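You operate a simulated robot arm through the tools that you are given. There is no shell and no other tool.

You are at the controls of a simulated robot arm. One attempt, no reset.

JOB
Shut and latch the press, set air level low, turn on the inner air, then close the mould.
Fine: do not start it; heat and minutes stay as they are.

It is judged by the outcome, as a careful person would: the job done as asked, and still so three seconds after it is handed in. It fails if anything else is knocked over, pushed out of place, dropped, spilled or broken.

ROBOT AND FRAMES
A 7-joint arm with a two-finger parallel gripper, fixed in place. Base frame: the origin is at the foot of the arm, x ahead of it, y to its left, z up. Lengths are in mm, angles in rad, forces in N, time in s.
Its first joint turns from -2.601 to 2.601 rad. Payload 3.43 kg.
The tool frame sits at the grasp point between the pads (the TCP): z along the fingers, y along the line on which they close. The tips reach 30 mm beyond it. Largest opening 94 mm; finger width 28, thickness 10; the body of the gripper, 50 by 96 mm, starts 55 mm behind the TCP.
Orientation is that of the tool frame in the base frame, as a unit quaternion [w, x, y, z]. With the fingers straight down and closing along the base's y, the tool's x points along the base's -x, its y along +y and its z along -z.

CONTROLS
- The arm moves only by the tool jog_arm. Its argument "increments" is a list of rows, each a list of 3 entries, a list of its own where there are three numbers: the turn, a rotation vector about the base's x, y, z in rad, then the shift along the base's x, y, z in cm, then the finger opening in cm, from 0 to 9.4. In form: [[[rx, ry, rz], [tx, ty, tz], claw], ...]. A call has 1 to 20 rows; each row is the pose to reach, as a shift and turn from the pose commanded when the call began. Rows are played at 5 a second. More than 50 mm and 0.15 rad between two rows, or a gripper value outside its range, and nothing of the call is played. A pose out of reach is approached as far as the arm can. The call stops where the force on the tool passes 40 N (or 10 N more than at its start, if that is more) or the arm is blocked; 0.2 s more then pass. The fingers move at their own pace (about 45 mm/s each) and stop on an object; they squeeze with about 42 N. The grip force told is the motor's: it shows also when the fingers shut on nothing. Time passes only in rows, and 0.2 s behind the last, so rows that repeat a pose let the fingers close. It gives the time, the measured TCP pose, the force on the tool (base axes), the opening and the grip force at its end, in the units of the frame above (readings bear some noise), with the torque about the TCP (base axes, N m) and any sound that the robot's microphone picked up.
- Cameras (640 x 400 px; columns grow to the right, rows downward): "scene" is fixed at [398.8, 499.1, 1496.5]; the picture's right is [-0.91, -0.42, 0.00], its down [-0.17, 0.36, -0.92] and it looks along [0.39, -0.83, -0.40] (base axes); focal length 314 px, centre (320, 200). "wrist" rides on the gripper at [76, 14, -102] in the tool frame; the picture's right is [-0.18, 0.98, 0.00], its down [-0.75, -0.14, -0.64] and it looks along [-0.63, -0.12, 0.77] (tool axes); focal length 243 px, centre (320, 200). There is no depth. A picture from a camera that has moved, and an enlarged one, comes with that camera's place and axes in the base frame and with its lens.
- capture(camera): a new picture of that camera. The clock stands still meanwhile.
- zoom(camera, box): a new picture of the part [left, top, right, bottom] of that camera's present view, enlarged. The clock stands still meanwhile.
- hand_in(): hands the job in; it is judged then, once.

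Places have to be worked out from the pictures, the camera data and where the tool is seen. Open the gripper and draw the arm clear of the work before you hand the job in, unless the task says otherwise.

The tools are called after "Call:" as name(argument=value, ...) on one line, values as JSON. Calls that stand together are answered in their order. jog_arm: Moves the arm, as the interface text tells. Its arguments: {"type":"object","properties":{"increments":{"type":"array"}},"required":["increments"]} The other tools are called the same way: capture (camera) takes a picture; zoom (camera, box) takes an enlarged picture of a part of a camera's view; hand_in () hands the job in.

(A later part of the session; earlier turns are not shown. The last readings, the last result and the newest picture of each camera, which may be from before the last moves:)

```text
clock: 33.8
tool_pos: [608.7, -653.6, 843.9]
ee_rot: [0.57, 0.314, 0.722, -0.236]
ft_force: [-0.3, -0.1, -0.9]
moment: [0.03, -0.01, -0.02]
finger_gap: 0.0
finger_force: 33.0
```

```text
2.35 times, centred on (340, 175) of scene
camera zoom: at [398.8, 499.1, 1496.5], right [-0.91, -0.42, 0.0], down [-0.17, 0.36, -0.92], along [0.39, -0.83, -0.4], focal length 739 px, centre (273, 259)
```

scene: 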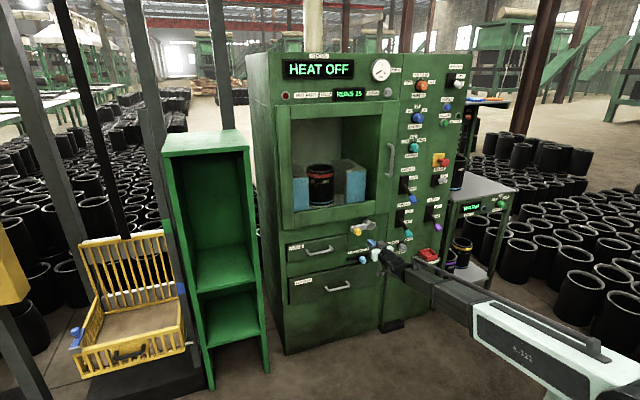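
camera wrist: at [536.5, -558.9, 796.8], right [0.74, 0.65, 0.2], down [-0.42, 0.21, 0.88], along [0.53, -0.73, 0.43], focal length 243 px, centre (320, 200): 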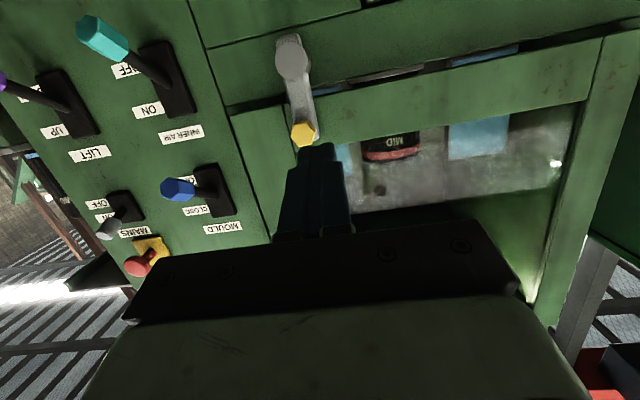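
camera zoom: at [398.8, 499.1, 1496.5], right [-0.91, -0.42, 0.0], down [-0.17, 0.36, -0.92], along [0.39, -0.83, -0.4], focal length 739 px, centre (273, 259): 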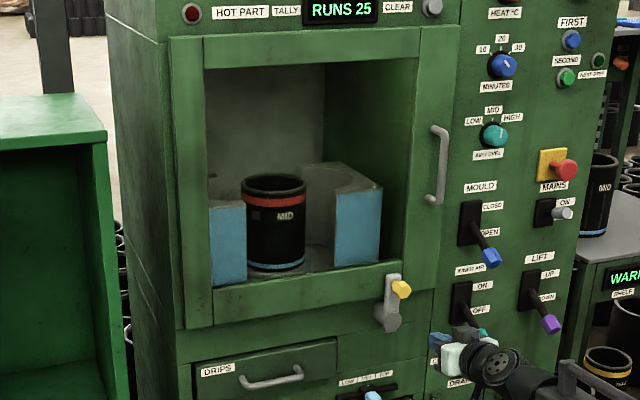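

The door is shut and the latch is up over it. Next is the air level knob; I zoom to see its pointer.

Call:
zoom(camera="scene", box=[385, 95, 445, 165])

```text
5.71 times, centred on (415, 130) of scene
camera zoom: at [398.8, 499.1, 1496.5], right [-0.91, -0.42, 0.0], down [-0.17, 0.36, -0.92], along [0.39, -0.83, -0.4], focal length 1794 px, centre (-223, 600)
```

zoom: 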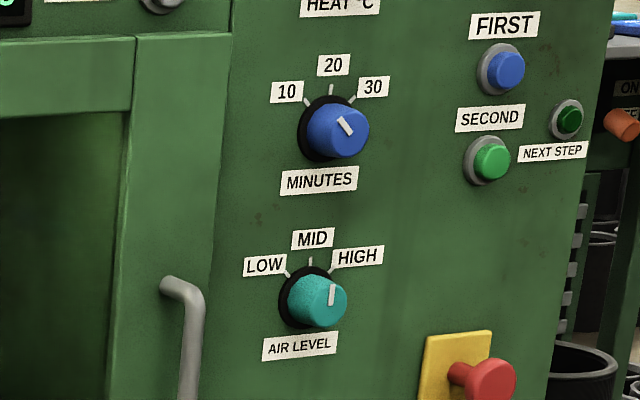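

The air level pointer is at MID (mark nearly vertical), with LOW about 45–50° counter-clockwise. I level the tool and move in front of that knob with the gripper open.

Call:
jog_arm(increments=[[[-0.019, -0.019, 0], [-1.3, -2.9, 3.1], 0], [[-0.039, -0.037, 0], [-2.7, -5.8, 6.2], 0], [[-0.058, -0.056, 0], [-4, -8.7, 9.2], 1], [[-0.077, -0.074, 0], [-5.4, -11.6, 12.3], 3], [[-0.097, -0.093, 0], [-6.7, -14.4, 15.4], 5], [[-0.116, -0.111, 0], [-8.1, -17.3, 18.5], 7], [[-0.135, -0.13, 0], [-9.4, -20.2, 21.5], 8], [[-0.155, -0.148, 0], [-10.8, -23.1, 24.6], 8], [[-0.174, -0.167, 0], [-12.1, -26, 27.7], 8], [[-0.174, -0.167, 0], [-12.1, -26, 27.7], 8]])

Call:
capture(camera="wrist")

Call:
capture(camera="scene")

```text
clock: 36.0
tool_pos: [486.4, -915.6, 1119.7]
ee_rot: [0.653, 0.28, 0.65, -0.27]
ft_force: [1.2, 0.7, -0.2]
moment: [-0.02, 0.0, -0.01]
finger_gap: 80.2
finger_force: 0.1
```

```text
taken
camera wrist: at [426.1, -830.0, 1044.7], right [0.7, 0.68, 0.2], down [-0.56, 0.35, 0.75], along [0.44, -0.64, 0.63], focal length 243 px, centre (320, 200)
```

wrist: 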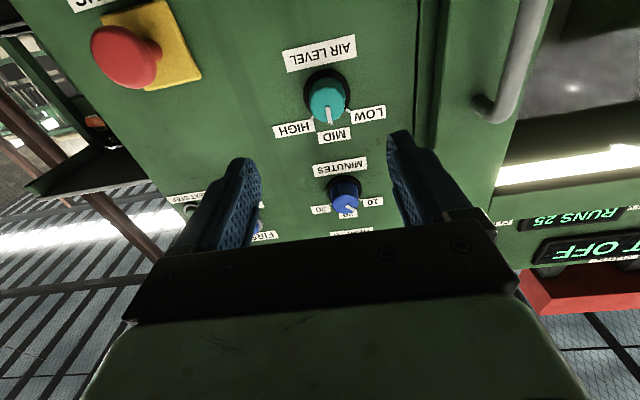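

```text
taken
```

scene: 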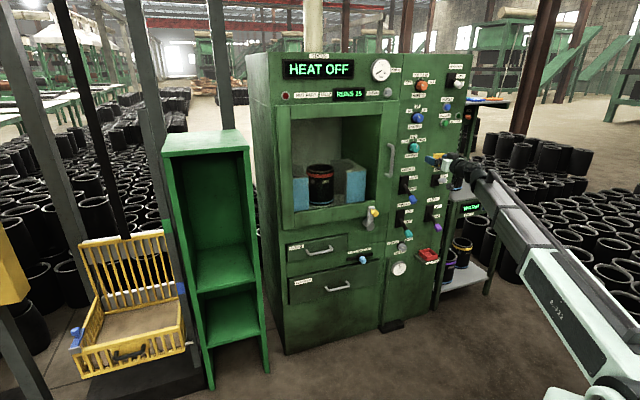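

The knob clearly points to MID. I zoom the wrist view for precise coordinates of it.

Call:
zoom(camera="wrist", box=[250, 20, 410, 220])

```text
2.00 times, centred on (330, 120) of wrist
camera zoom: at [426.1, -830.0, 1044.7], right [0.7, 0.68, 0.2], down [-0.56, 0.35, 0.75], along [0.44, -0.64, 0.63], focal length 485 px, centre (300, 360)
```

zoom: 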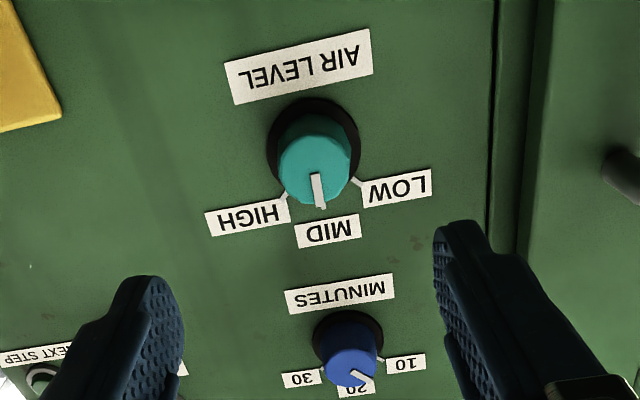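

Both cameras agree the knob axis is at e≈-272, z≈1127, protruding ~45 mm. I centre on it and approach with the fingers open around it.

Call:
jog_arm(increments=[[[0, 0, 0], [0.7, 0.65, 0.7], 8], [[0, 0, 0], [3, -1.8, 0.7], 8], [[0, 0, 0], [5.4, -4.2, 0.7], 8], [[0, 0, 0], [7.7, -6.6, 0.7], 8], [[0, 0, 0], [10, -9.0, 0.7], 8]])

Call:
capture(camera="wrist")

Call:
zoom(camera="scene", box=[375, 90, 475, 190])

```text
clock: 37.2
tool_pos: [586.9, -1007.0, 1132.4]
ee_rot: [0.653, 0.282, 0.649, -0.271]
ft_force: [0.1, -0.3, 0.1]
moment: [0.0, 0.03, -0.01]
finger_gap: 79.9
finger_force: 0.0
```

```text
taken
camera wrist: at [526.7, -921.1, 1057.0], right [0.7, 0.68, 0.2], down [-0.56, 0.35, 0.75], along [0.44, -0.64, 0.63], focal length 243 px, centre (320, 200)
```

wrist: 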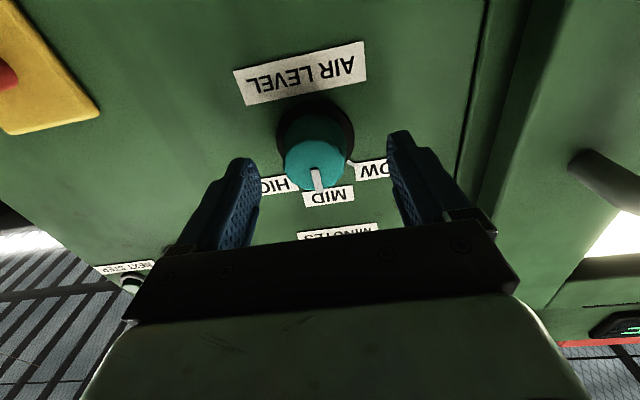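

```text
4.00 times, centred on (425, 140) of scene
camera zoom: at [398.8, 499.1, 1496.5], right [-0.91, -0.42, 0.0], down [-0.17, 0.36, -0.92], along [0.39, -0.83, -0.4], focal length 1256 px, centre (-100, 440)
```

zoom: 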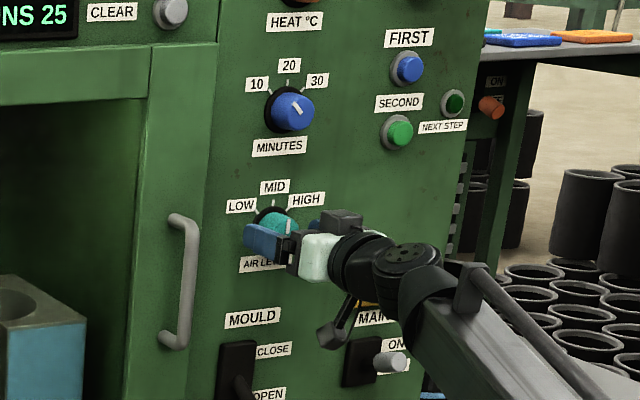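

The fingers straddle the knob with roughly centred alignment. I close on it, lowering by a few millimetres.

Call:
jog_arm(increments=[[[0, 0, 0], [0, 0, -0.4], 7], [[0, 0, 0], [0, 0, -0.4], 6], [[0, 0, 0], [0, 0, -0.4], 5], [[0, 0, 0], [0, 0, -0.4], 4], [[0, 0, 0], [0, 0, -0.4], 3], [[0, 0, 0], [0, 0, -0.4], 2.5], [[0, 0, 0], [0, 0, -0.4], 2.5]])

Call:
capture(camera="wrist")

Call:
zoom(camera="scene", box=[385, 95, 445, 165])

```text
clock: 38.8
tool_pos: [585.9, -1009.2, 1126.2]
ee_rot: [0.653, 0.283, 0.648, -0.272]
ft_force: [-13.9, -20.5, 1.6]
moment: [0.31, 0.23, -0.46]
finger_gap: 38.5
finger_force: 44.6
```

```text
taken
camera wrist: at [524.7, -922.7, 1051.9], right [0.71, 0.68, 0.2], down [-0.56, 0.36, 0.75], along [0.44, -0.64, 0.63], focal length 243 px, centre (320, 200)
```

wrist: 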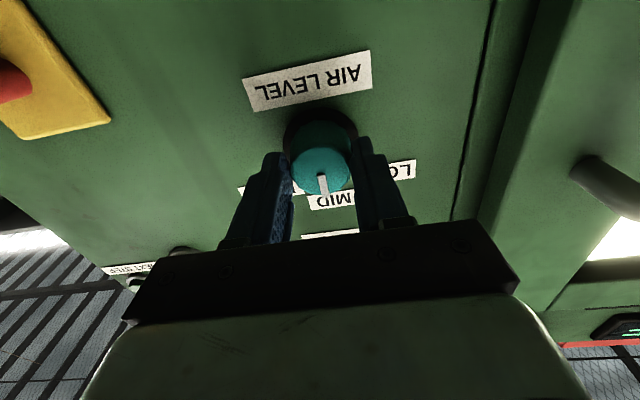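

```text
5.71 times, centred on (415, 130) of scene
camera zoom: at [398.8, 499.1, 1496.5], right [-0.91, -0.42, 0.0], down [-0.17, 0.36, -0.92], along [0.39, -0.83, -0.4], focal length 1794 px, centre (-223, 600)
```

zoom: 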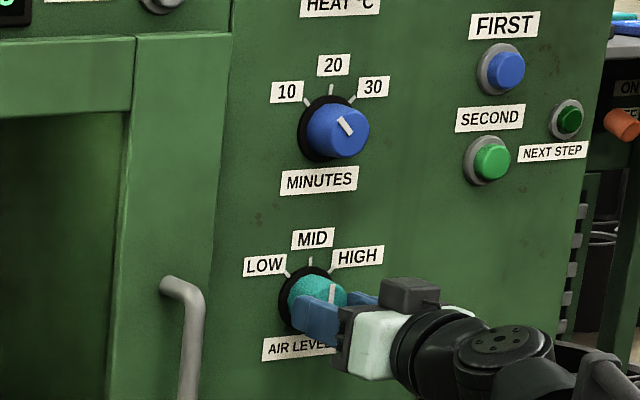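

The knob is held (38.5 mm) with a small side load showing it sits a few mm toward -e. I recentre and turn counter-clockwise about 45° toward LOW.

Call:
jog_arm(increments=[[[0, 0, 0], [-0.36, -0.35, 0.2], 2.5], [[-0.083, 0.086, 0], [-0.36, -0.35, 0.2], 2.5], [[-0.166, 0.173, 0], [-0.36, -0.35, 0.2], 2.5], [[-0.248, 0.259, 0], [-0.36, -0.35, 0.2], 2.5], [[-0.331, 0.346, 0], [-0.36, -0.35, 0.2], 2.5], [[-0.414, 0.432, 0], [-0.36, -0.35, 0.2], 2.5], [[-0.497, 0.518, 0], [-0.36, -0.35, 0.2], 2.5], [[-0.545, 0.569, 0], [-0.36, -0.35, 0.2], 2.5]])

Call:
capture(camera="wrist")

Call:
zoom(camera="scene", box=[385, 95, 445, 165])

```text
clock: 40.6
tool_pos: [583.6, -1009.8, 1127.8]
ee_rot: [0.497, 0.012, 0.708, -0.501]
ft_force: [-1.7, -8.2, -1.8]
moment: [0.57, -0.42, 0.08]
finger_gap: 38.3
finger_force: 45.0
```

```text
taken
camera wrist: at [480.5, -964.6, 1064.8], right [0.6, 0.58, -0.55], down [-0.14, 0.75, 0.64], along [0.79, -0.31, 0.53], focal length 243 px, centre (320, 200)
```

wrist: 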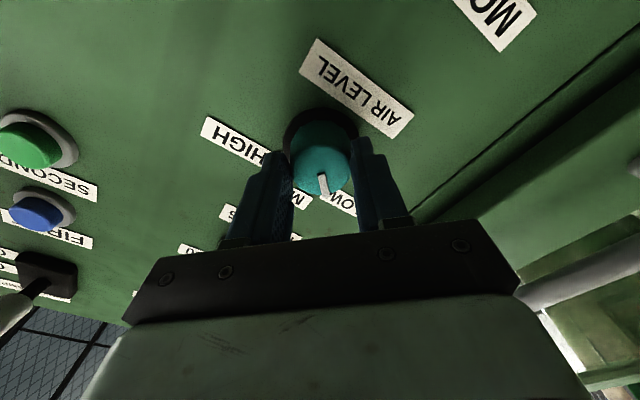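

```text
5.71 times, centred on (415, 130) of scene
camera zoom: at [398.8, 499.1, 1496.5], right [-0.91, -0.42, 0.0], down [-0.17, 0.36, -0.92], along [0.39, -0.83, -0.4], focal length 1794 px, centre (-223, 600)
```

zoom: 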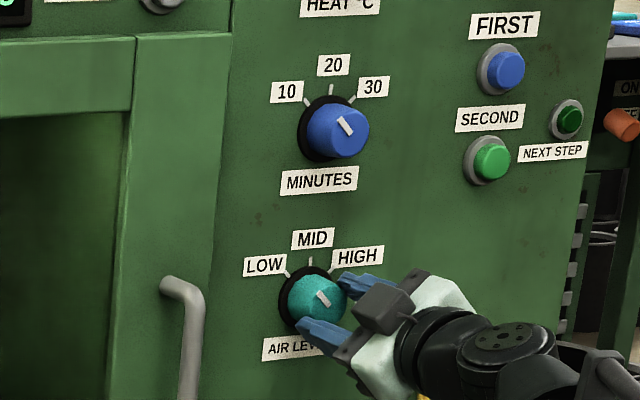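

The pointer now matches the LOW direction (same slant as the minutes knob on its first mark). I release and back straight off to check.

Call:
jog_arm(increments=[[[0, 0, 0], [0, 0, 0], 4.5], [[0, 0, 0], [0, 0, 0], 6], [[0, 0, 0], [0, 0, 0], 7.5], [[0, 0, 0], [-2.4, 2.5, 0], 8], [[0, 0, 0], [-4.8, 5, 0], 8], [[0, 0, 0], [-8, 8.3, 0], 8]])

Call:
capture(camera="wrist")

Call:
zoom(camera="scene", box=[385, 95, 445, 165])

```text
clock: 42.0
tool_pos: [504.0, -925.1, 1125.9]
ee_rot: [0.498, 0.011, 0.709, -0.5]
ft_force: [-0.4, -0.5, -0.6]
moment: [-0.01, 0.02, 0.03]
finger_gap: 80.1
finger_force: 0.0
```

```text
taken
camera wrist: at [400.9, -879.9, 1063.1], right [0.6, 0.58, -0.55], down [-0.14, 0.75, 0.64], along [0.79, -0.31, 0.53], focal length 243 px, centre (320, 200)
```

wrist: 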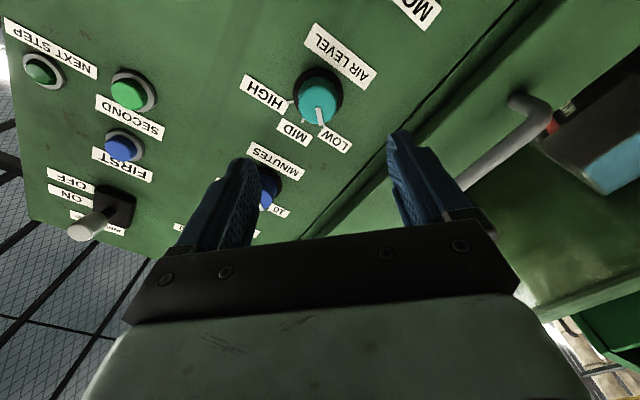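

```text
5.71 times, centred on (415, 130) of scene
camera zoom: at [398.8, 499.1, 1496.5], right [-0.91, -0.42, 0.0], down [-0.17, 0.36, -0.92], along [0.39, -0.83, -0.4], focal length 1794 px, centre (-223, 600)
```

zoom: 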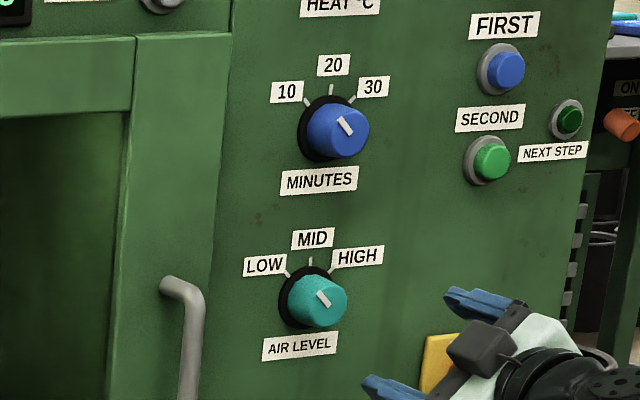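

The scene shows the pointer at LOW. I double-check in the wrist view.

Call:
zoom(camera="wrist", box=[230, 20, 390, 160])

```text
2.86 times, centred on (310, 90) of wrist
camera zoom: at [400.9, -879.9, 1063.1], right [0.6, 0.58, -0.55], down [-0.14, 0.75, 0.64], along [0.79, -0.31, 0.53], focal length 693 px, centre (349, 514)
```

zoom: 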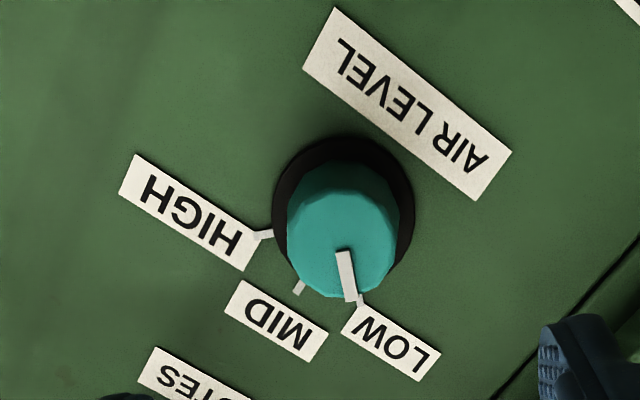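

LOW is confirmed. Next I undo the roll, back off and descend toward the inner air lever.

Call:
jog_arm(increments=[[[0.091, -0.095, 0], [-0.5, 1.2, -3], 8], [[0.182, -0.19, 0], [-1, 2.4, -7], 8], [[0.272, -0.285, 0], [-1.6, 3.6, -11], 7], [[0.363, -0.38, 0], [-2.1, 4.8, -15], 6], [[0.454, -0.475, 0], [-2.6, 6, -19], 6], [[0.545, -0.569, 0], [-3.1, 7.2, -22.6], 6]])

```text
clock: 43.4
tool_pos: [472.3, -852.0, 901.1]
ee_rot: [0.654, 0.282, 0.648, -0.269]
ft_force: [0.9, 0.8, -0.4]
moment: [0.01, -0.03, -0.01]
finger_gap: 59.9
finger_force: 0.0
```

Now I pitch down about 34° and descend toward the stand-off above and in front of the inner air lever's tip.

Call:
jog_arm(increments=[[[0.086, 0.083, 0], [0.7, -0.7, -2.6], 6], [[0.173, 0.166, 0], [1.4, -1.4, -5.2], 6], [[0.259, 0.248, 0], [2.1, -2.2, -7.9], 6], [[0.346, 0.331, 0], [2.8, -2.9, -10.5], 6], [[0.432, 0.414, 0], [3.4, -3.6, -13.1], 6], [[0.432, 0.414, 0], [3.4, -3.6, -13.1], 6]])

Call:
capture(camera="wrist")

Call:
zoom(camera="scene", box=[380, 170, 460, 270])

```text
clock: 44.8
tool_pos: [508.6, -890.4, 768.6]
ee_rot: [0.431, 0.352, 0.812, -0.177]
ft_force: [0.1, 0.0, -0.9]
moment: [0.0, -0.01, 0.02]
finger_gap: 60.0
finger_force: 0.1
```

```text
taken
camera wrist: at [431.8, -787.3, 765.3], right [0.78, 0.6, 0.17], down [-0.19, -0.03, 0.98], along [0.59, -0.8, 0.09], focal length 243 px, centre (320, 200)
```

wrist: 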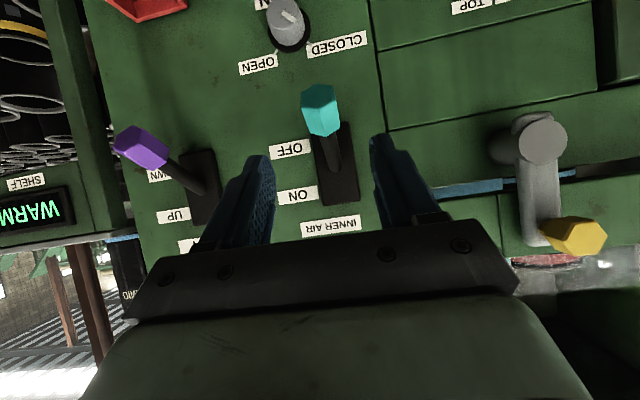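

```text
4.00 times, centred on (420, 220) of scene
camera zoom: at [398.8, 499.1, 1496.5], right [-0.91, -0.42, 0.0], down [-0.17, 0.36, -0.92], along [0.39, -0.83, -0.4], focal length 1256 px, centre (-80, 120)
```

zoom: 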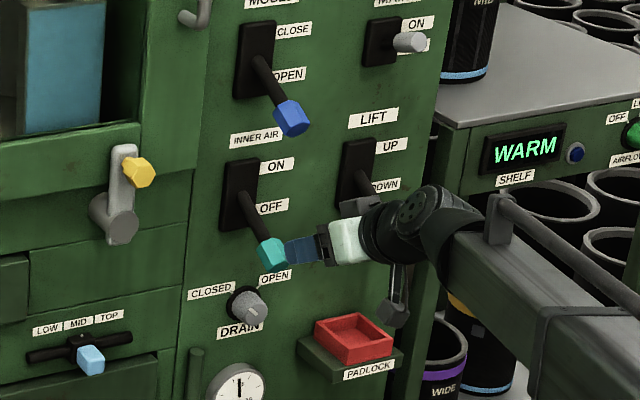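

The lever knob triangulates to about (578,-962,702), straight along the tool axis. I advance 116 mm along that axis and close on it.

Call:
jog_arm(increments=[[[0, 0, 0], [2.2, -2.3, -2.2], 6], [[0, 0, 0], [4.4, -4.6, -4.4], 6], [[0, 0, 0], [6.6, -6.9, -6.6], 6], [[0, 0, 0], [6.6, -6.9, -6.6], 6]])

Call:
capture(camera="wrist")

Call:
zoom(camera="scene", box=[380, 170, 460, 270])

```text
clock: 45.8
tool_pos: [575.0, -959.0, 706.3]
ee_rot: [0.432, 0.352, 0.811, -0.177]
ft_force: [-0.3, 1.1, 0.0]
moment: [-0.03, -0.01, 0.0]
finger_gap: 59.9
finger_force: 0.0
```

```text
taken
camera wrist: at [497.2, -855.5, 702.5], right [0.78, 0.6, 0.17], down [-0.19, -0.03, 0.98], along [0.59, -0.8, 0.09], focal length 243 px, centre (320, 200)
```

wrist: 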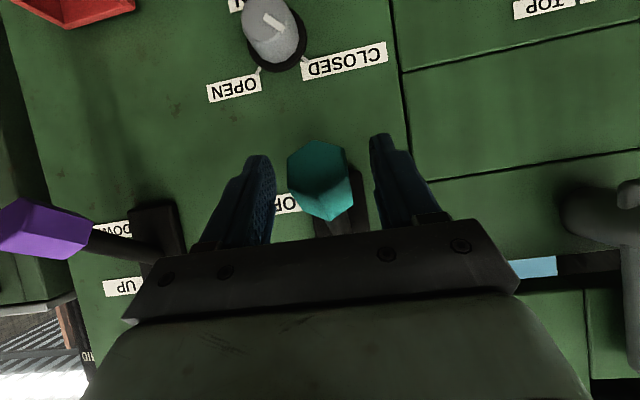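

```text
4.00 times, centred on (420, 220) of scene
camera zoom: at [398.8, 499.1, 1496.5], right [-0.91, -0.42, 0.0], down [-0.17, 0.36, -0.92], along [0.39, -0.83, -0.4], focal length 1256 px, centre (-80, 120)
```

zoom: 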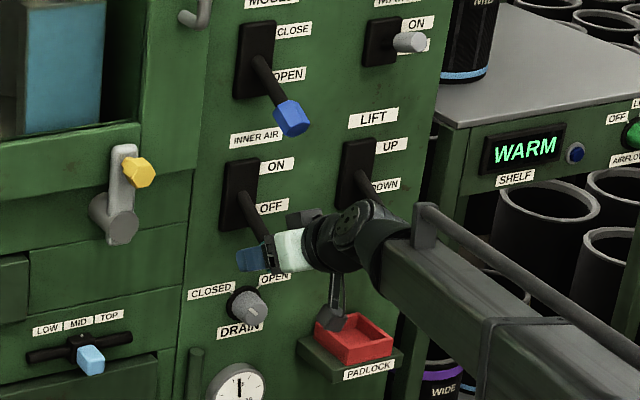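

The teal knob is between the fingers. I close the gripper on it.

Call:
jog_arm(increments=[[[0, 0, 0], [0, 0, 0], 4.5], [[0, 0, 0], [0, 0, 0], 3], [[0, 0, 0], [0, 0, 0], 1.5], [[0, 0, 0], [0, 0, 0], 0.5], [[0, 0, 0], [0, 0, 0], 0.5]])

Call:
capture(camera="wrist")

```text
clock: 47.0
tool_pos: [575.3, -959.0, 705.7]
ee_rot: [0.432, 0.353, 0.811, -0.178]
ft_force: [6.6, 6.7, 0.5]
moment: [0.03, -0.11, 0.01]
finger_gap: 36.9
finger_force: 46.0
```

```text
taken
camera wrist: at [497.6, -854.9, 702.6], right [0.78, 0.6, 0.17], down [-0.19, -0.03, 0.98], along [0.59, -0.8, 0.09], focal length 243 px, centre (320, 200)
```

wrist: 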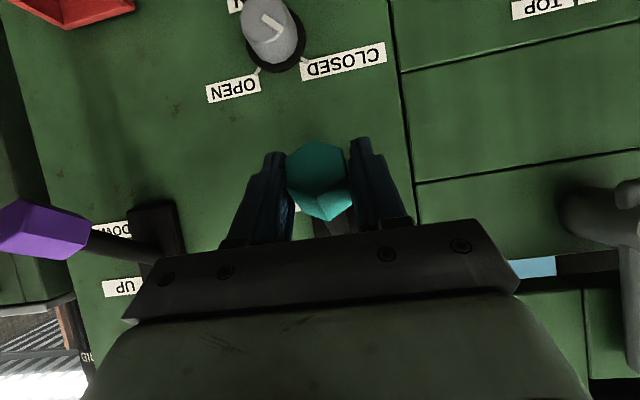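

The knob is held. I move it up along the lever's arc (pivot near z≈747) toward ON.

Call:
jog_arm(increments=[[[0, 0, 0], [-0.2, 0.2, 0.7], 0.5], [[0, 0, 0], [-0.4, 0.4, 1.4], 0.5], [[0, 0, 0], [-0.55, 0.6, 2.1], 0.5], [[0, 0, 0], [-0.7, 0.7, 2.9], 0.5], [[0, 0, 0], [-0.75, 0.77, 3.6], 0.5], [[0, 0, 0], [-0.76, 0.8, 4.4], 0.5], [[0, 0, 0], [-0.75, 0.77, 5.2], 0.5], [[0, 0, 0], [-0.7, 0.7, 5.9], 0.5], [[0, 0, 0], [-0.55, 0.6, 6.6], 0.5], [[0, 0, 0], [-0.4, 0.4, 7.4], 0.5], [[0, 0, 0], [-0.2, 0.2, 8.1], 0.5], [[0, 0, 0], [0, 0, 8.8], 0.5]])

Call:
capture(camera="wrist")

Call:
zoom(camera="scene", box=[380, 170, 460, 270])

```text
clock: 48.6
tool_pos: [563.9, -946.9, 753.8]
ee_rot: [0.43, 0.352, 0.813, -0.173]
ft_force: [4.1, 2.8, 1.3]
moment: [-0.06, -0.15, 0.04]
finger_gap: 36.2
finger_force: 44.9
stopped in row 7: the force on the tool passed its limit at 42 N (the readings are from after the stop); the commanded pose is now the measured one
```

```text
taken
camera wrist: at [486.1, -844.5, 750.3], right [0.78, 0.6, 0.17], down [-0.18, -0.04, 0.98], along [0.6, -0.8, 0.08], focal length 243 px, centre (320, 200)
```

wrist: 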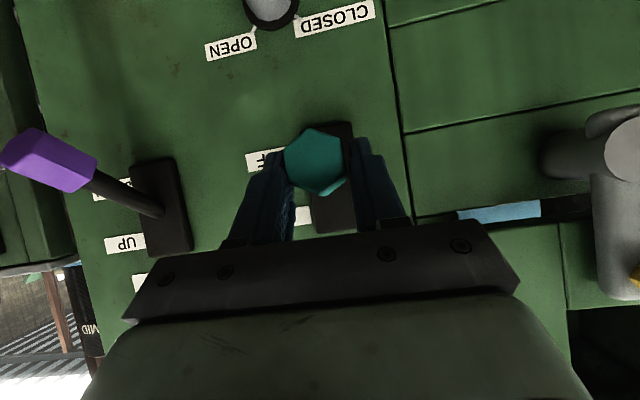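

```text
4.00 times, centred on (420, 220) of scene
camera zoom: at [398.8, 499.1, 1496.5], right [-0.91, -0.42, 0.0], down [-0.17, 0.36, -0.92], along [0.39, -0.83, -0.4], focal length 1256 px, centre (-80, 120)
```

zoom: 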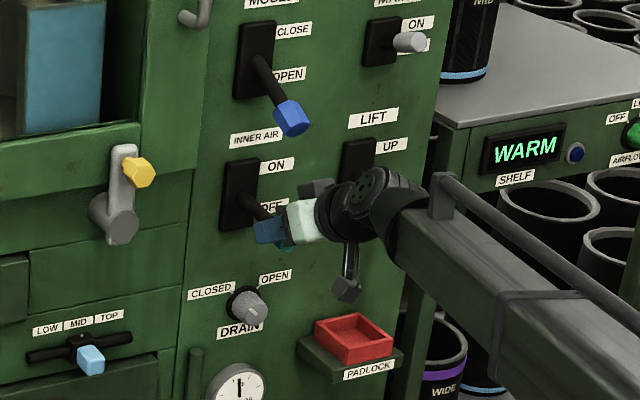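

The lever is about horizontal, halfway, where the force limit tripped. I continue the second half of the arc from here, drawing slightly inward.

Call:
jog_arm(increments=[[[0, 0, 0], [0.1, -0.1, 0.7], 0.5], [[0, 0, 0], [0.2, -0.2, 1.4], 0.5], [[0, 0, 0], [0.35, -0.36, 2.1], 0.5], [[0, 0, 0], [0.5, -0.55, 2.8], 0.5], [[0, 0, 0], [0.7, -0.75, 3.5], 0.5], [[0, 0, 0], [1, -1, 4.2], 0.5]])

Call:
capture(camera="wrist")

Call:
zoom(camera="scene", box=[380, 170, 460, 270])

```text
clock: 50.0
tool_pos: [574.5, -956.4, 795.4]
ee_rot: [0.429, 0.351, 0.814, -0.171]
ft_force: [-13.4, 26.1, -4.2]
moment: [1.34, 0.95, 0.43]
finger_gap: 33.7
finger_force: 44.7
```

```text
taken
camera wrist: at [495.3, -854.1, 793.5], right [0.78, 0.6, 0.17], down [-0.18, -0.05, 0.98], along [0.6, -0.8, 0.07], focal length 243 px, centre (320, 200)
```

wrist: 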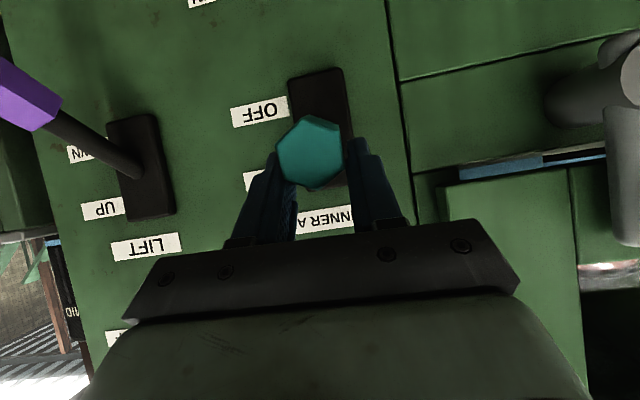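

```text
4.00 times, centred on (420, 220) of scene
camera zoom: at [398.8, 499.1, 1496.5], right [-0.91, -0.42, 0.0], down [-0.17, 0.36, -0.92], along [0.39, -0.83, -0.4], focal length 1256 px, centre (-80, 120)
```

zoom: 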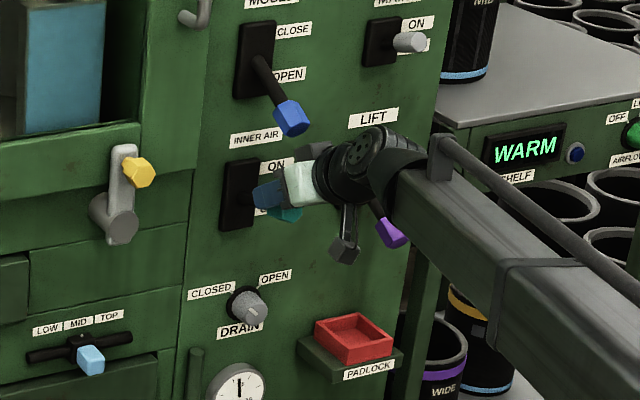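

The lever is past halfway upward, but the grip has slid a little on the knob. I open the fingers and see where it settles.

Call:
jog_arm(increments=[[[0, 0, 0], [0, 0, 0], 5], [[0, 0, 0], [0, 0, 0], 6], [[0, 0, 0], [-2, 2.1, 2], 6], [[0, 0, 0], [-4, 4.2, 4], 6]])

Call:
capture(camera="wrist")

Call:
zoom(camera="scene", box=[380, 170, 460, 270])

```text
clock: 51.0
tool_pos: [532.4, -916.2, 834.9]
ee_rot: [0.43, 0.352, 0.813, -0.173]
ft_force: [0.1, -1.6, 0.5]
moment: [-0.02, 0.02, -0.02]
finger_gap: 59.9
finger_force: 0.0
```

```text
taken
camera wrist: at [453.9, -813.4, 832.4], right [0.78, 0.6, 0.17], down [-0.18, -0.04, 0.98], along [0.6, -0.8, 0.08], focal length 243 px, centre (320, 200)
```

wrist: 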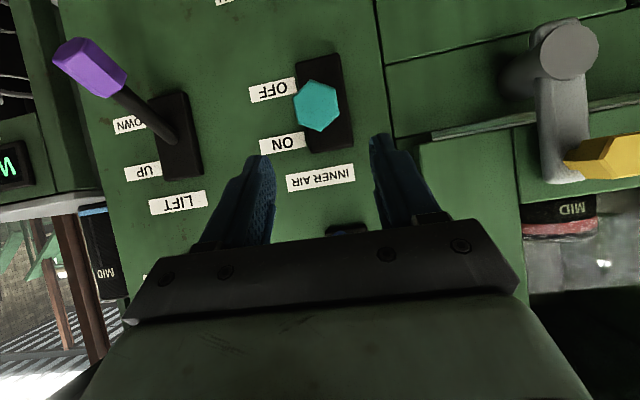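

```text
4.00 times, centred on (420, 220) of scene
camera zoom: at [398.8, 499.1, 1496.5], right [-0.91, -0.42, 0.0], down [-0.17, 0.36, -0.92], along [0.39, -0.83, -0.4], focal length 1256 px, centre (-80, 120)
```

zoom: 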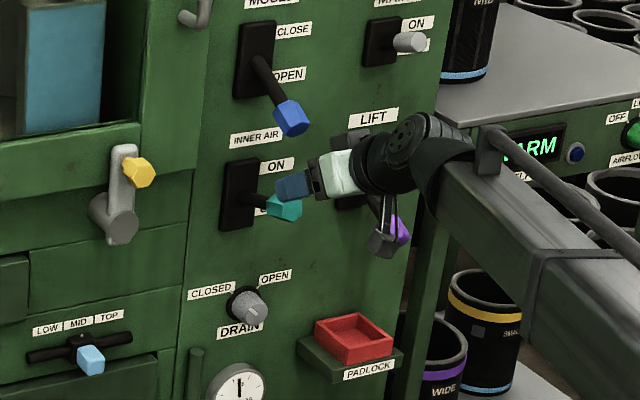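

The lever sits at about +16° (z≈775), not fully at ON. I re-grip it properly centred and raise it the rest of the way to its stop.

Call:
jog_arm(increments=[[[0, 0, 0], [0, 0, -2.4], 6], [[0, 0, 0], [1.8, -1.9, -4.2], 6], [[0, 0, 0], [3.7, -3.8, -6.0], 6], [[0, 0, 0], [3.7, -3.8, -6.0], 4.5], [[0, 0, 0], [3.7, -3.8, -6.0], 3], [[0, 0, 0], [3.7, -3.8, -6.0], 1.5], [[0, 0, 0], [3.7, -3.8, -6.0], 0.5], [[0, 0, 0], [3.7, -3.8, -6.0], 0.5]])

Call:
capture(camera="wrist")

```text
clock: 52.8
tool_pos: [573.7, -954.0, 774.1]
ee_rot: [0.43, 0.352, 0.813, -0.173]
ft_force: [-0.9, -5.4, 1.2]
moment: [-0.09, -0.16, 0.18]
finger_gap: 34.1
finger_force: 45.3
```

```text
taken
camera wrist: at [494.0, -851.5, 772.3], right [0.78, 0.6, 0.17], down [-0.18, -0.04, 0.98], along [0.6, -0.8, 0.08], focal length 243 px, centre (320, 200)
```

wrist: 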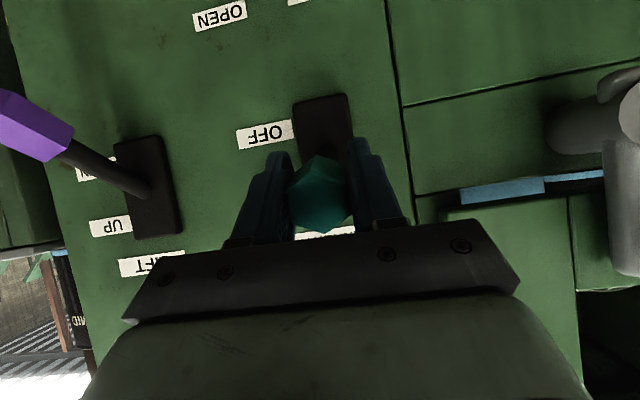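

Good, centred grip on the knob. Now I raise it about 25 mm with a slight inward motion following the arc.

Call:
jog_arm(increments=[[[0, 0, 0], [0.05, -0.05, 0.5], 0.5], [[0, 0, 0], [0.15, -0.15, 1], 0.5], [[0, 0, 0], [0.25, -0.25, 1.4], 0.5], [[0, 0, 0], [0.35, -0.36, 1.8], 0.5], [[0, 0, 0], [0.5, -0.5, 2.2], 0.5], [[0, 0, 0], [0.65, -0.65, 2.6], 0.5], [[0, 0, 0], [0.8, -0.8, 3], 0.5], [[0, 0, 0], [0.95, -0.95, 3.3], 0.5]])

Call:
capture(camera="wrist")

Call:
zoom(camera="scene", box=[380, 170, 460, 270])

```text
clock: 54.2
tool_pos: [577.9, -958.1, 797.5]
ee_rot: [0.425, 0.351, 0.817, -0.17]
ft_force: [3.9, -6.7, -11.8]
moment: [-0.39, -0.48, -0.09]
finger_gap: 33.8
finger_force: 44.6
stopped in row 7: the force on the tool passed its limit at 43 N (the readings are from after the stop); the commanded pose is now the measured one
```

```text
taken
camera wrist: at [497.8, -856.3, 794.8], right [0.78, 0.6, 0.17], down [-0.18, -0.05, 0.98], along [0.6, -0.79, 0.07], focal length 243 px, centre (320, 200)
```

wrist: 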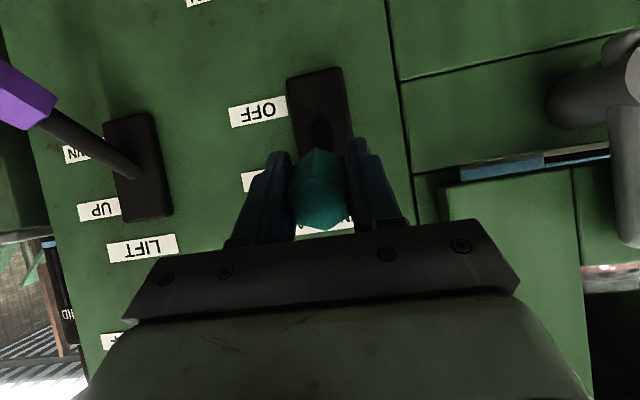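

```text
4.00 times, centred on (420, 220) of scene
camera zoom: at [398.8, 499.1, 1496.5], right [-0.91, -0.42, 0.0], down [-0.17, 0.36, -0.92], along [0.39, -0.83, -0.4], focal length 1256 px, centre (-80, 120)
```

zoom: 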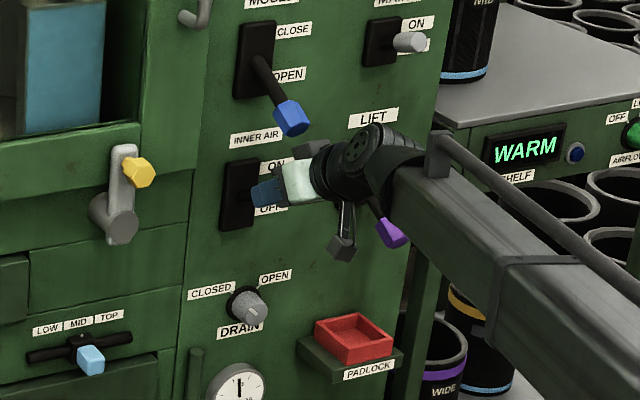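

It reached a firm stop at z≈797, the expected ON position. I release, back off along the tool axis and check the lever and the INNER gauge.

Call:
jog_arm(increments=[[[0, 0, 0], [0, 0, 0], 4.5], [[0, 0, 0], [0, 0, 0], 6], [[0, 0, 0], [-2.2, 2.3, 2.2], 6], [[0, 0, 0], [-4.4, 4.6, 4.4], 6], [[0, 0, 0], [-7, 7.3, 5], 6]])

Call:
capture(camera="wrist")

Call:
zoom(camera="scene", box=[380, 170, 460, 270])

Call:
zoom(camera="scene", box=[270, 50, 430, 150])

```text
clock: 55.4
tool_pos: [505.0, -885.7, 846.5]
ee_rot: [0.426, 0.351, 0.816, -0.17]
ft_force: [0.4, -1.4, 0.1]
moment: [0.03, 0.0, 0.02]
finger_gap: 60.2
finger_force: 0.1
```

```text
taken
camera wrist: at [425.2, -783.6, 844.9], right [0.78, 0.6, 0.17], down [-0.18, -0.05, 0.98], along [0.6, -0.79, 0.07], focal length 243 px, centre (320, 200)
```

wrist: 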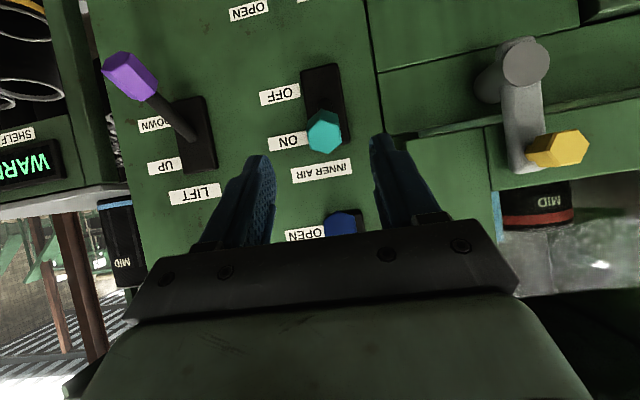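

```text
4.00 times, centred on (420, 220) of scene
camera zoom: at [398.8, 499.1, 1496.5], right [-0.91, -0.42, 0.0], down [-0.17, 0.36, -0.92], along [0.39, -0.83, -0.4], focal length 1256 px, centre (-80, 120)
```

zoom: 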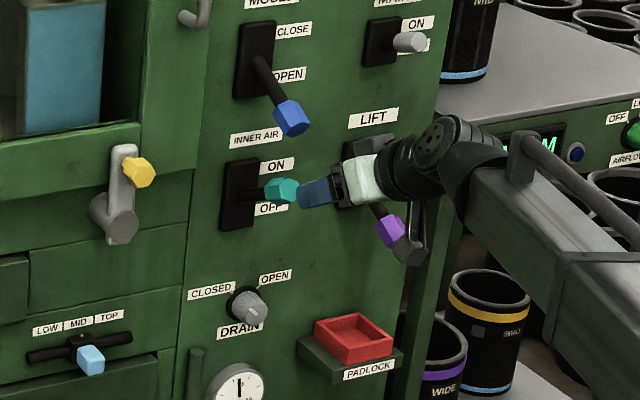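

```text
4.00 times, centred on (350, 100) of scene
camera zoom: at [398.8, 499.1, 1496.5], right [-0.91, -0.42, 0.0], down [-0.17, 0.36, -0.92], along [0.39, -0.83, -0.4], focal length 1256 px, centre (200, 600)
```

zoom: 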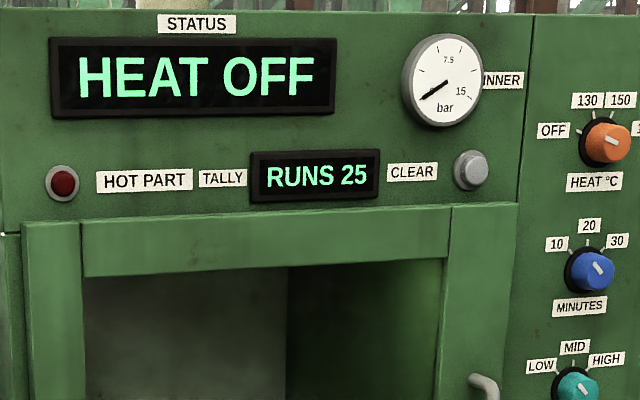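

The inner air lever is now fully up at ON (knob z≈790). Next is the mould lever, knob at e≈-248, n≈-1089, z≈890; I rise, then advance along the tool axis and close on it.

Call:
jog_arm(increments=[[[0, 0, 0], [0, 0, 3.8], 6], [[0, 0, 0], [0, 0, 7.6], 6], [[0, 0, 0], [0, 0, 11.4], 6], [[0, 0, 0], [2.35, -2.45, 9], 6], [[0, 0, 0], [4.7, -4.9, 6.6], 6], [[0, 0, 0], [7.04, -7.34, 4.3], 6], [[0, 0, 0], [7.04, -7.34, 4.3], 6]])

Call:
capture(camera="wrist")

Call:
zoom(camera="scene", box=[380, 140, 460, 240])

```text
clock: 57.0
tool_pos: [576.0, -958.3, 888.1]
ee_rot: [0.426, 0.352, 0.816, -0.17]
ft_force: [-0.9, 0.3, 0.0]
moment: [-0.02, -0.01, 0.02]
finger_gap: 60.1
finger_force: 0.1
```

```text
taken
camera wrist: at [496.6, -855.7, 886.9], right [0.78, 0.6, 0.17], down [-0.18, -0.05, 0.98], along [0.6, -0.79, 0.07], focal length 243 px, centre (320, 200)
```

wrist: 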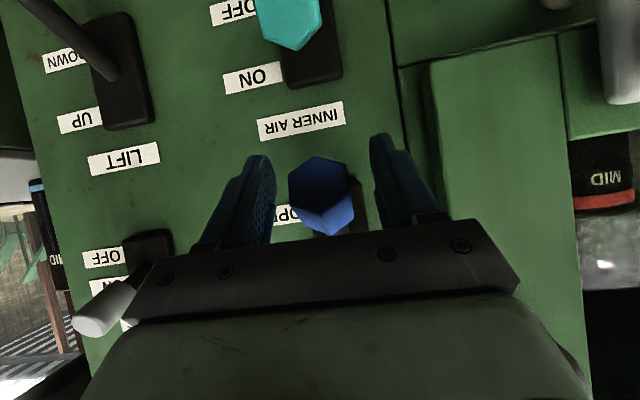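

```text
4.00 times, centred on (420, 190) of scene
camera zoom: at [398.8, 499.1, 1496.5], right [-0.91, -0.42, 0.0], down [-0.17, 0.36, -0.92], along [0.39, -0.83, -0.4], focal length 1256 px, centre (-80, 240)
```

zoom: 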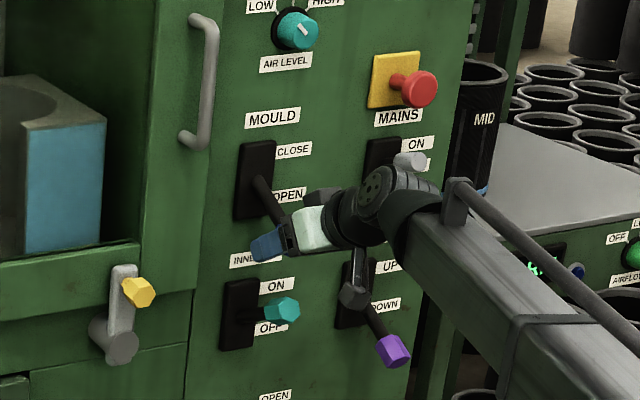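

The blue knob lies centred between the fingers, and nearby MAINS controls are ~180 mm to the side. I close on the knob.

Call:
jog_arm(increments=[[[0, 0, 0], [0, 0, 0], 4.5], [[0, 0, 0], [0, 0, 0], 3], [[0, 0, 0], [0, 0, 0], 1.5], [[0, 0, 0], [0, 0, 0], 0.5], [[0, 0, 0], [0, 0, 0], 0.5]])

```text
clock: 58.2
tool_pos: [576.4, -958.0, 889.0]
ee_rot: [0.426, 0.351, 0.816, -0.169]
ft_force: [6.2, 6.0, -0.2]
moment: [0.01, 0.03, 0.13]
finger_gap: 37.8
finger_force: 44.7
```

The knob is gripped (37.8 mm). I raise it along the arc toward CLOSE.

Call:
jog_arm(increments=[[[0, 0, 0], [-0.25, 0.25, 0.6], 0.5], [[0, 0, 0], [-0.48, 0.5, 1.2], 0.5], [[0, 0, 0], [-0.65, 0.68, 1.8], 0.5], [[0, 0, 0], [-0.79, 0.82, 2.4], 0.5], [[0, 0, 0], [-0.88, 0.92, 3], 0.5], [[0, 0, 0], [-0.94, 0.98, 3.7], 0.5], [[0, 0, 0], [-0.96, 1, 4.4], 0.5], [[0, 0, 0], [-0.94, 0.98, 5.1], 0.5], [[0, 0, 0], [-0.88, 0.92, 5.8], 0.5], [[0, 0, 0], [-0.79, 0.82, 6.4], 0.5], [[0, 0, 0], [-0.65, 0.68, 7], 0.5], [[0, 0, 0], [-0.48, 0.5, 7.6], 0.5], [[0, 0, 0], [-0.25, 0.25, 8.2], 0.5], [[0, 0, 0], [0, 0, 8.8], 0.5]])

Call:
capture(camera="wrist")

Call:
zoom(camera="scene", box=[380, 140, 460, 240])

```text
clock: 61.2
tool_pos: [575.5, -956.6, 980.3]
ee_rot: [0.426, 0.351, 0.816, -0.17]
ft_force: [-17.6, 21.5, 0.2]
moment: [0.76, 0.75, 0.1]
finger_gap: 37.1
finger_force: 44.9
```

```text
taken
camera wrist: at [496.2, -855.1, 978.7], right [0.78, 0.61, 0.17], down [-0.18, -0.05, 0.98], along [0.6, -0.79, 0.07], focal length 243 px, centre (320, 200)
```

wrist: 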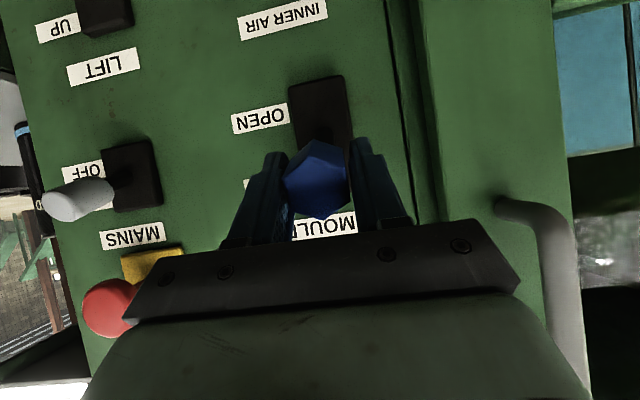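

```text
4.00 times, centred on (420, 190) of scene
camera zoom: at [398.8, 499.1, 1496.5], right [-0.91, -0.42, 0.0], down [-0.17, 0.36, -0.92], along [0.39, -0.83, -0.4], focal length 1256 px, centre (-80, 240)
```

zoom: 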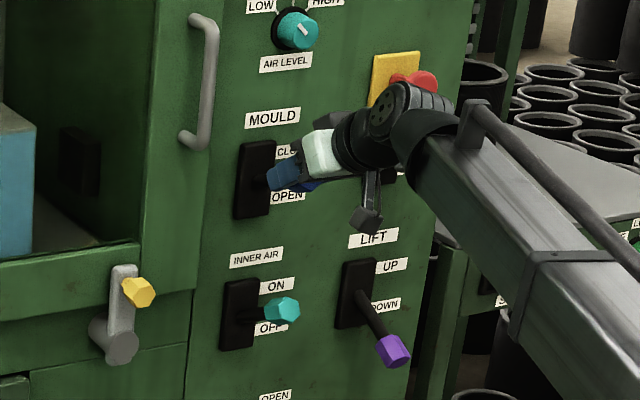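

The mould halves moved together, and the lever is nearly at its upper stop. I nudge up a little more until it stops, then release.

Call:
jog_arm(increments=[[[0, 0, 0], [0.1, -0.1, 0.4], 0.5], [[0, 0, 0], [0.2, -0.2, 0.8], 0.5], [[0, 0, 0], [0.3, -0.3, 1.2], 0.5], [[0, 0, 0], [0.4, -0.4, 1.6], 0.5], [[0, 0, 0], [0.5, -0.5, 2], 0.5]])

```text
clock: 62.4
tool_pos: [579.5, -962.9, 993.2]
ee_rot: [0.424, 0.351, 0.818, -0.167]
ft_force: [2.1, -4.3, -7.3]
moment: [-0.61, -0.59, -0.06]
finger_gap: 36.8
finger_force: 44.4
stopped in row 5: the force on the tool passed its limit at 44 N (the readings are from after the stop); the commanded pose is now the measured one
```

The lever reached its stop at z≈990. I open the fingers and withdraw along the tool axis, then inspect.

Call:
jog_arm(increments=[[[0, 0, 0], [0, 0, 0], 4.5], [[0, 0, 0], [0, 0, 0], 6], [[0, 0, 0], [-2.2, 2.3, 1.6], 6], [[0, 0, 0], [-4.4, 4.6, 3.1], 6], [[0, 0, 0], [-7, 7.3, 4], 6], [[0, 0, 0], [-10, 10.4, 4], 6], [[0, 0, 0], [-13, 13.5, 4], 6]])

Call:
capture(camera="wrist")

Call:
zoom(camera="scene", box=[380, 140, 460, 240])

Call:
zoom(camera="scene", box=[260, 50, 440, 260])

```text
clock: 64.0
tool_pos: [451.5, -828.0, 1033.7]
ee_rot: [0.423, 0.351, 0.818, -0.167]
ft_force: [0.8, -1.0, 0.1]
moment: [0.05, -0.02, 0.02]
finger_gap: 59.8
finger_force: 0.1
```

```text
taken
camera wrist: at [371.2, -725.1, 1034.5], right [0.78, 0.6, 0.17], down [-0.17, -0.06, 0.98], along [0.6, -0.79, 0.06], focal length 243 px, centre (320, 200)
```

wrist: 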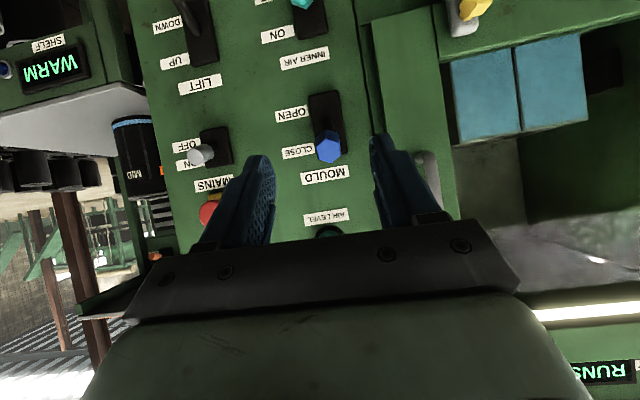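

```text
4.00 times, centred on (420, 190) of scene
camera zoom: at [398.8, 499.1, 1496.5], right [-0.91, -0.42, 0.0], down [-0.17, 0.36, -0.92], along [0.39, -0.83, -0.4], focal length 1256 px, centre (-80, 240)
```

zoom: 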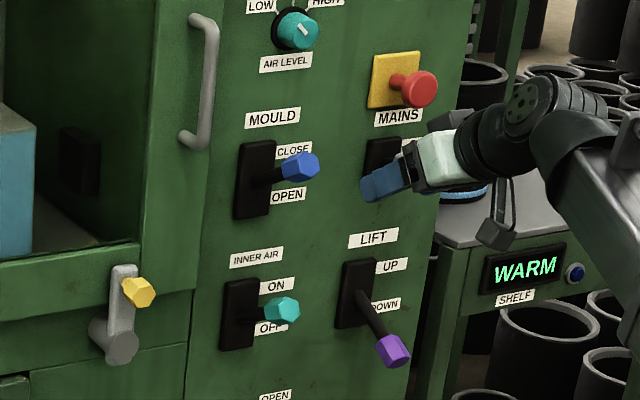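

```text
1.90 times, centred on (350, 155) of scene
camera zoom: at [398.8, 499.1, 1496.5], right [-0.91, -0.42, 0.0], down [-0.17, 0.36, -0.92], along [0.39, -0.83, -0.4], focal length 598 px, centre (263, 286)
```

zoom: 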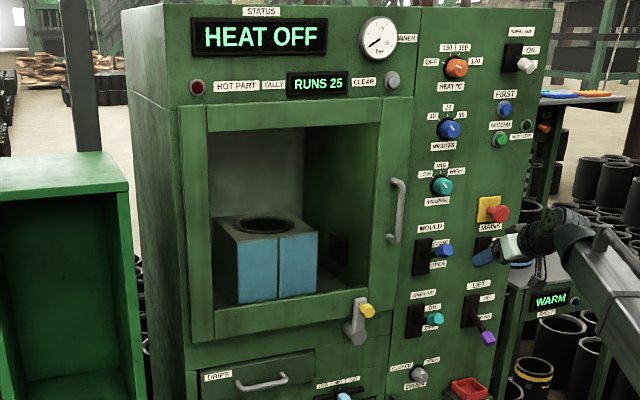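

The mould is closed and its lever is up. I lower the camera a little to compare both lever positions and check the inner air lever is fully at ON.

Call:
jog_arm(increments=[[[0, 0, 0], [-1.5, 1.5, -4], 6], [[0, 0, 0], [-3, 3, -8], 6], [[0, 0, 0], [-4, 4, -12], 6], [[0, 0, 0], [-4, 4, -12], 6]])

Call:
capture(camera="wrist")

Call:
zoom(camera="wrist", box=[150, 0, 430, 240])

Call:
zoom(camera="scene", box=[390, 160, 450, 240])

```text
clock: 65.0
tool_pos: [408.6, -784.3, 912.1]
ee_rot: [0.423, 0.352, 0.818, -0.168]
ft_force: [-0.6, 0.3, 0.2]
moment: [-0.01, 0.01, 0.0]
finger_gap: 59.9
finger_force: 0.0
```

```text
taken
camera wrist: at [329.5, -682.1, 912.5], right [0.78, 0.6, 0.17], down [-0.17, -0.06, 0.98], along [0.6, -0.79, 0.06], focal length 243 px, centre (320, 200)
```

wrist: 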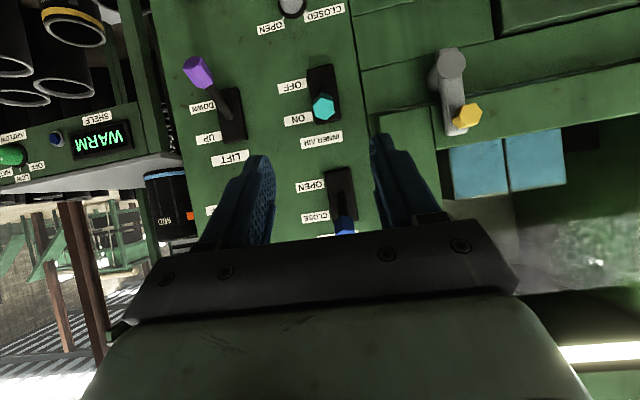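

```text
1.67 times, centred on (290, 120) of wrist
camera zoom: at [329.5, -682.1, 912.5], right [0.78, 0.6, 0.17], down [-0.17, -0.06, 0.98], along [0.6, -0.79, 0.06], focal length 404 px, centre (370, 333)
```

zoom: 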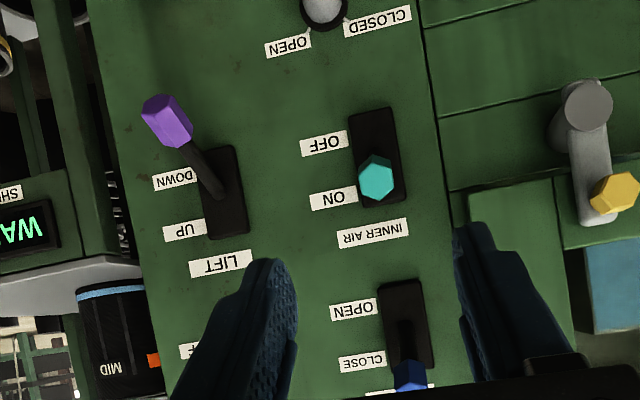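

```text
5.00 times, centred on (420, 200) of scene
camera zoom: at [398.8, 499.1, 1496.5], right [-0.91, -0.42, 0.0], down [-0.17, 0.36, -0.92], along [0.39, -0.83, -0.4], focal length 1570 px, centre (-180, 200)
```

zoom: 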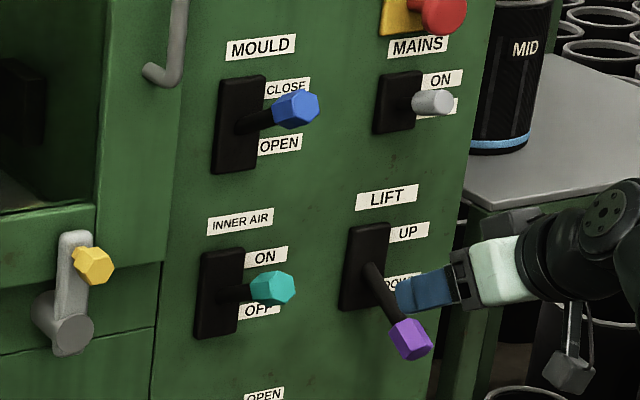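

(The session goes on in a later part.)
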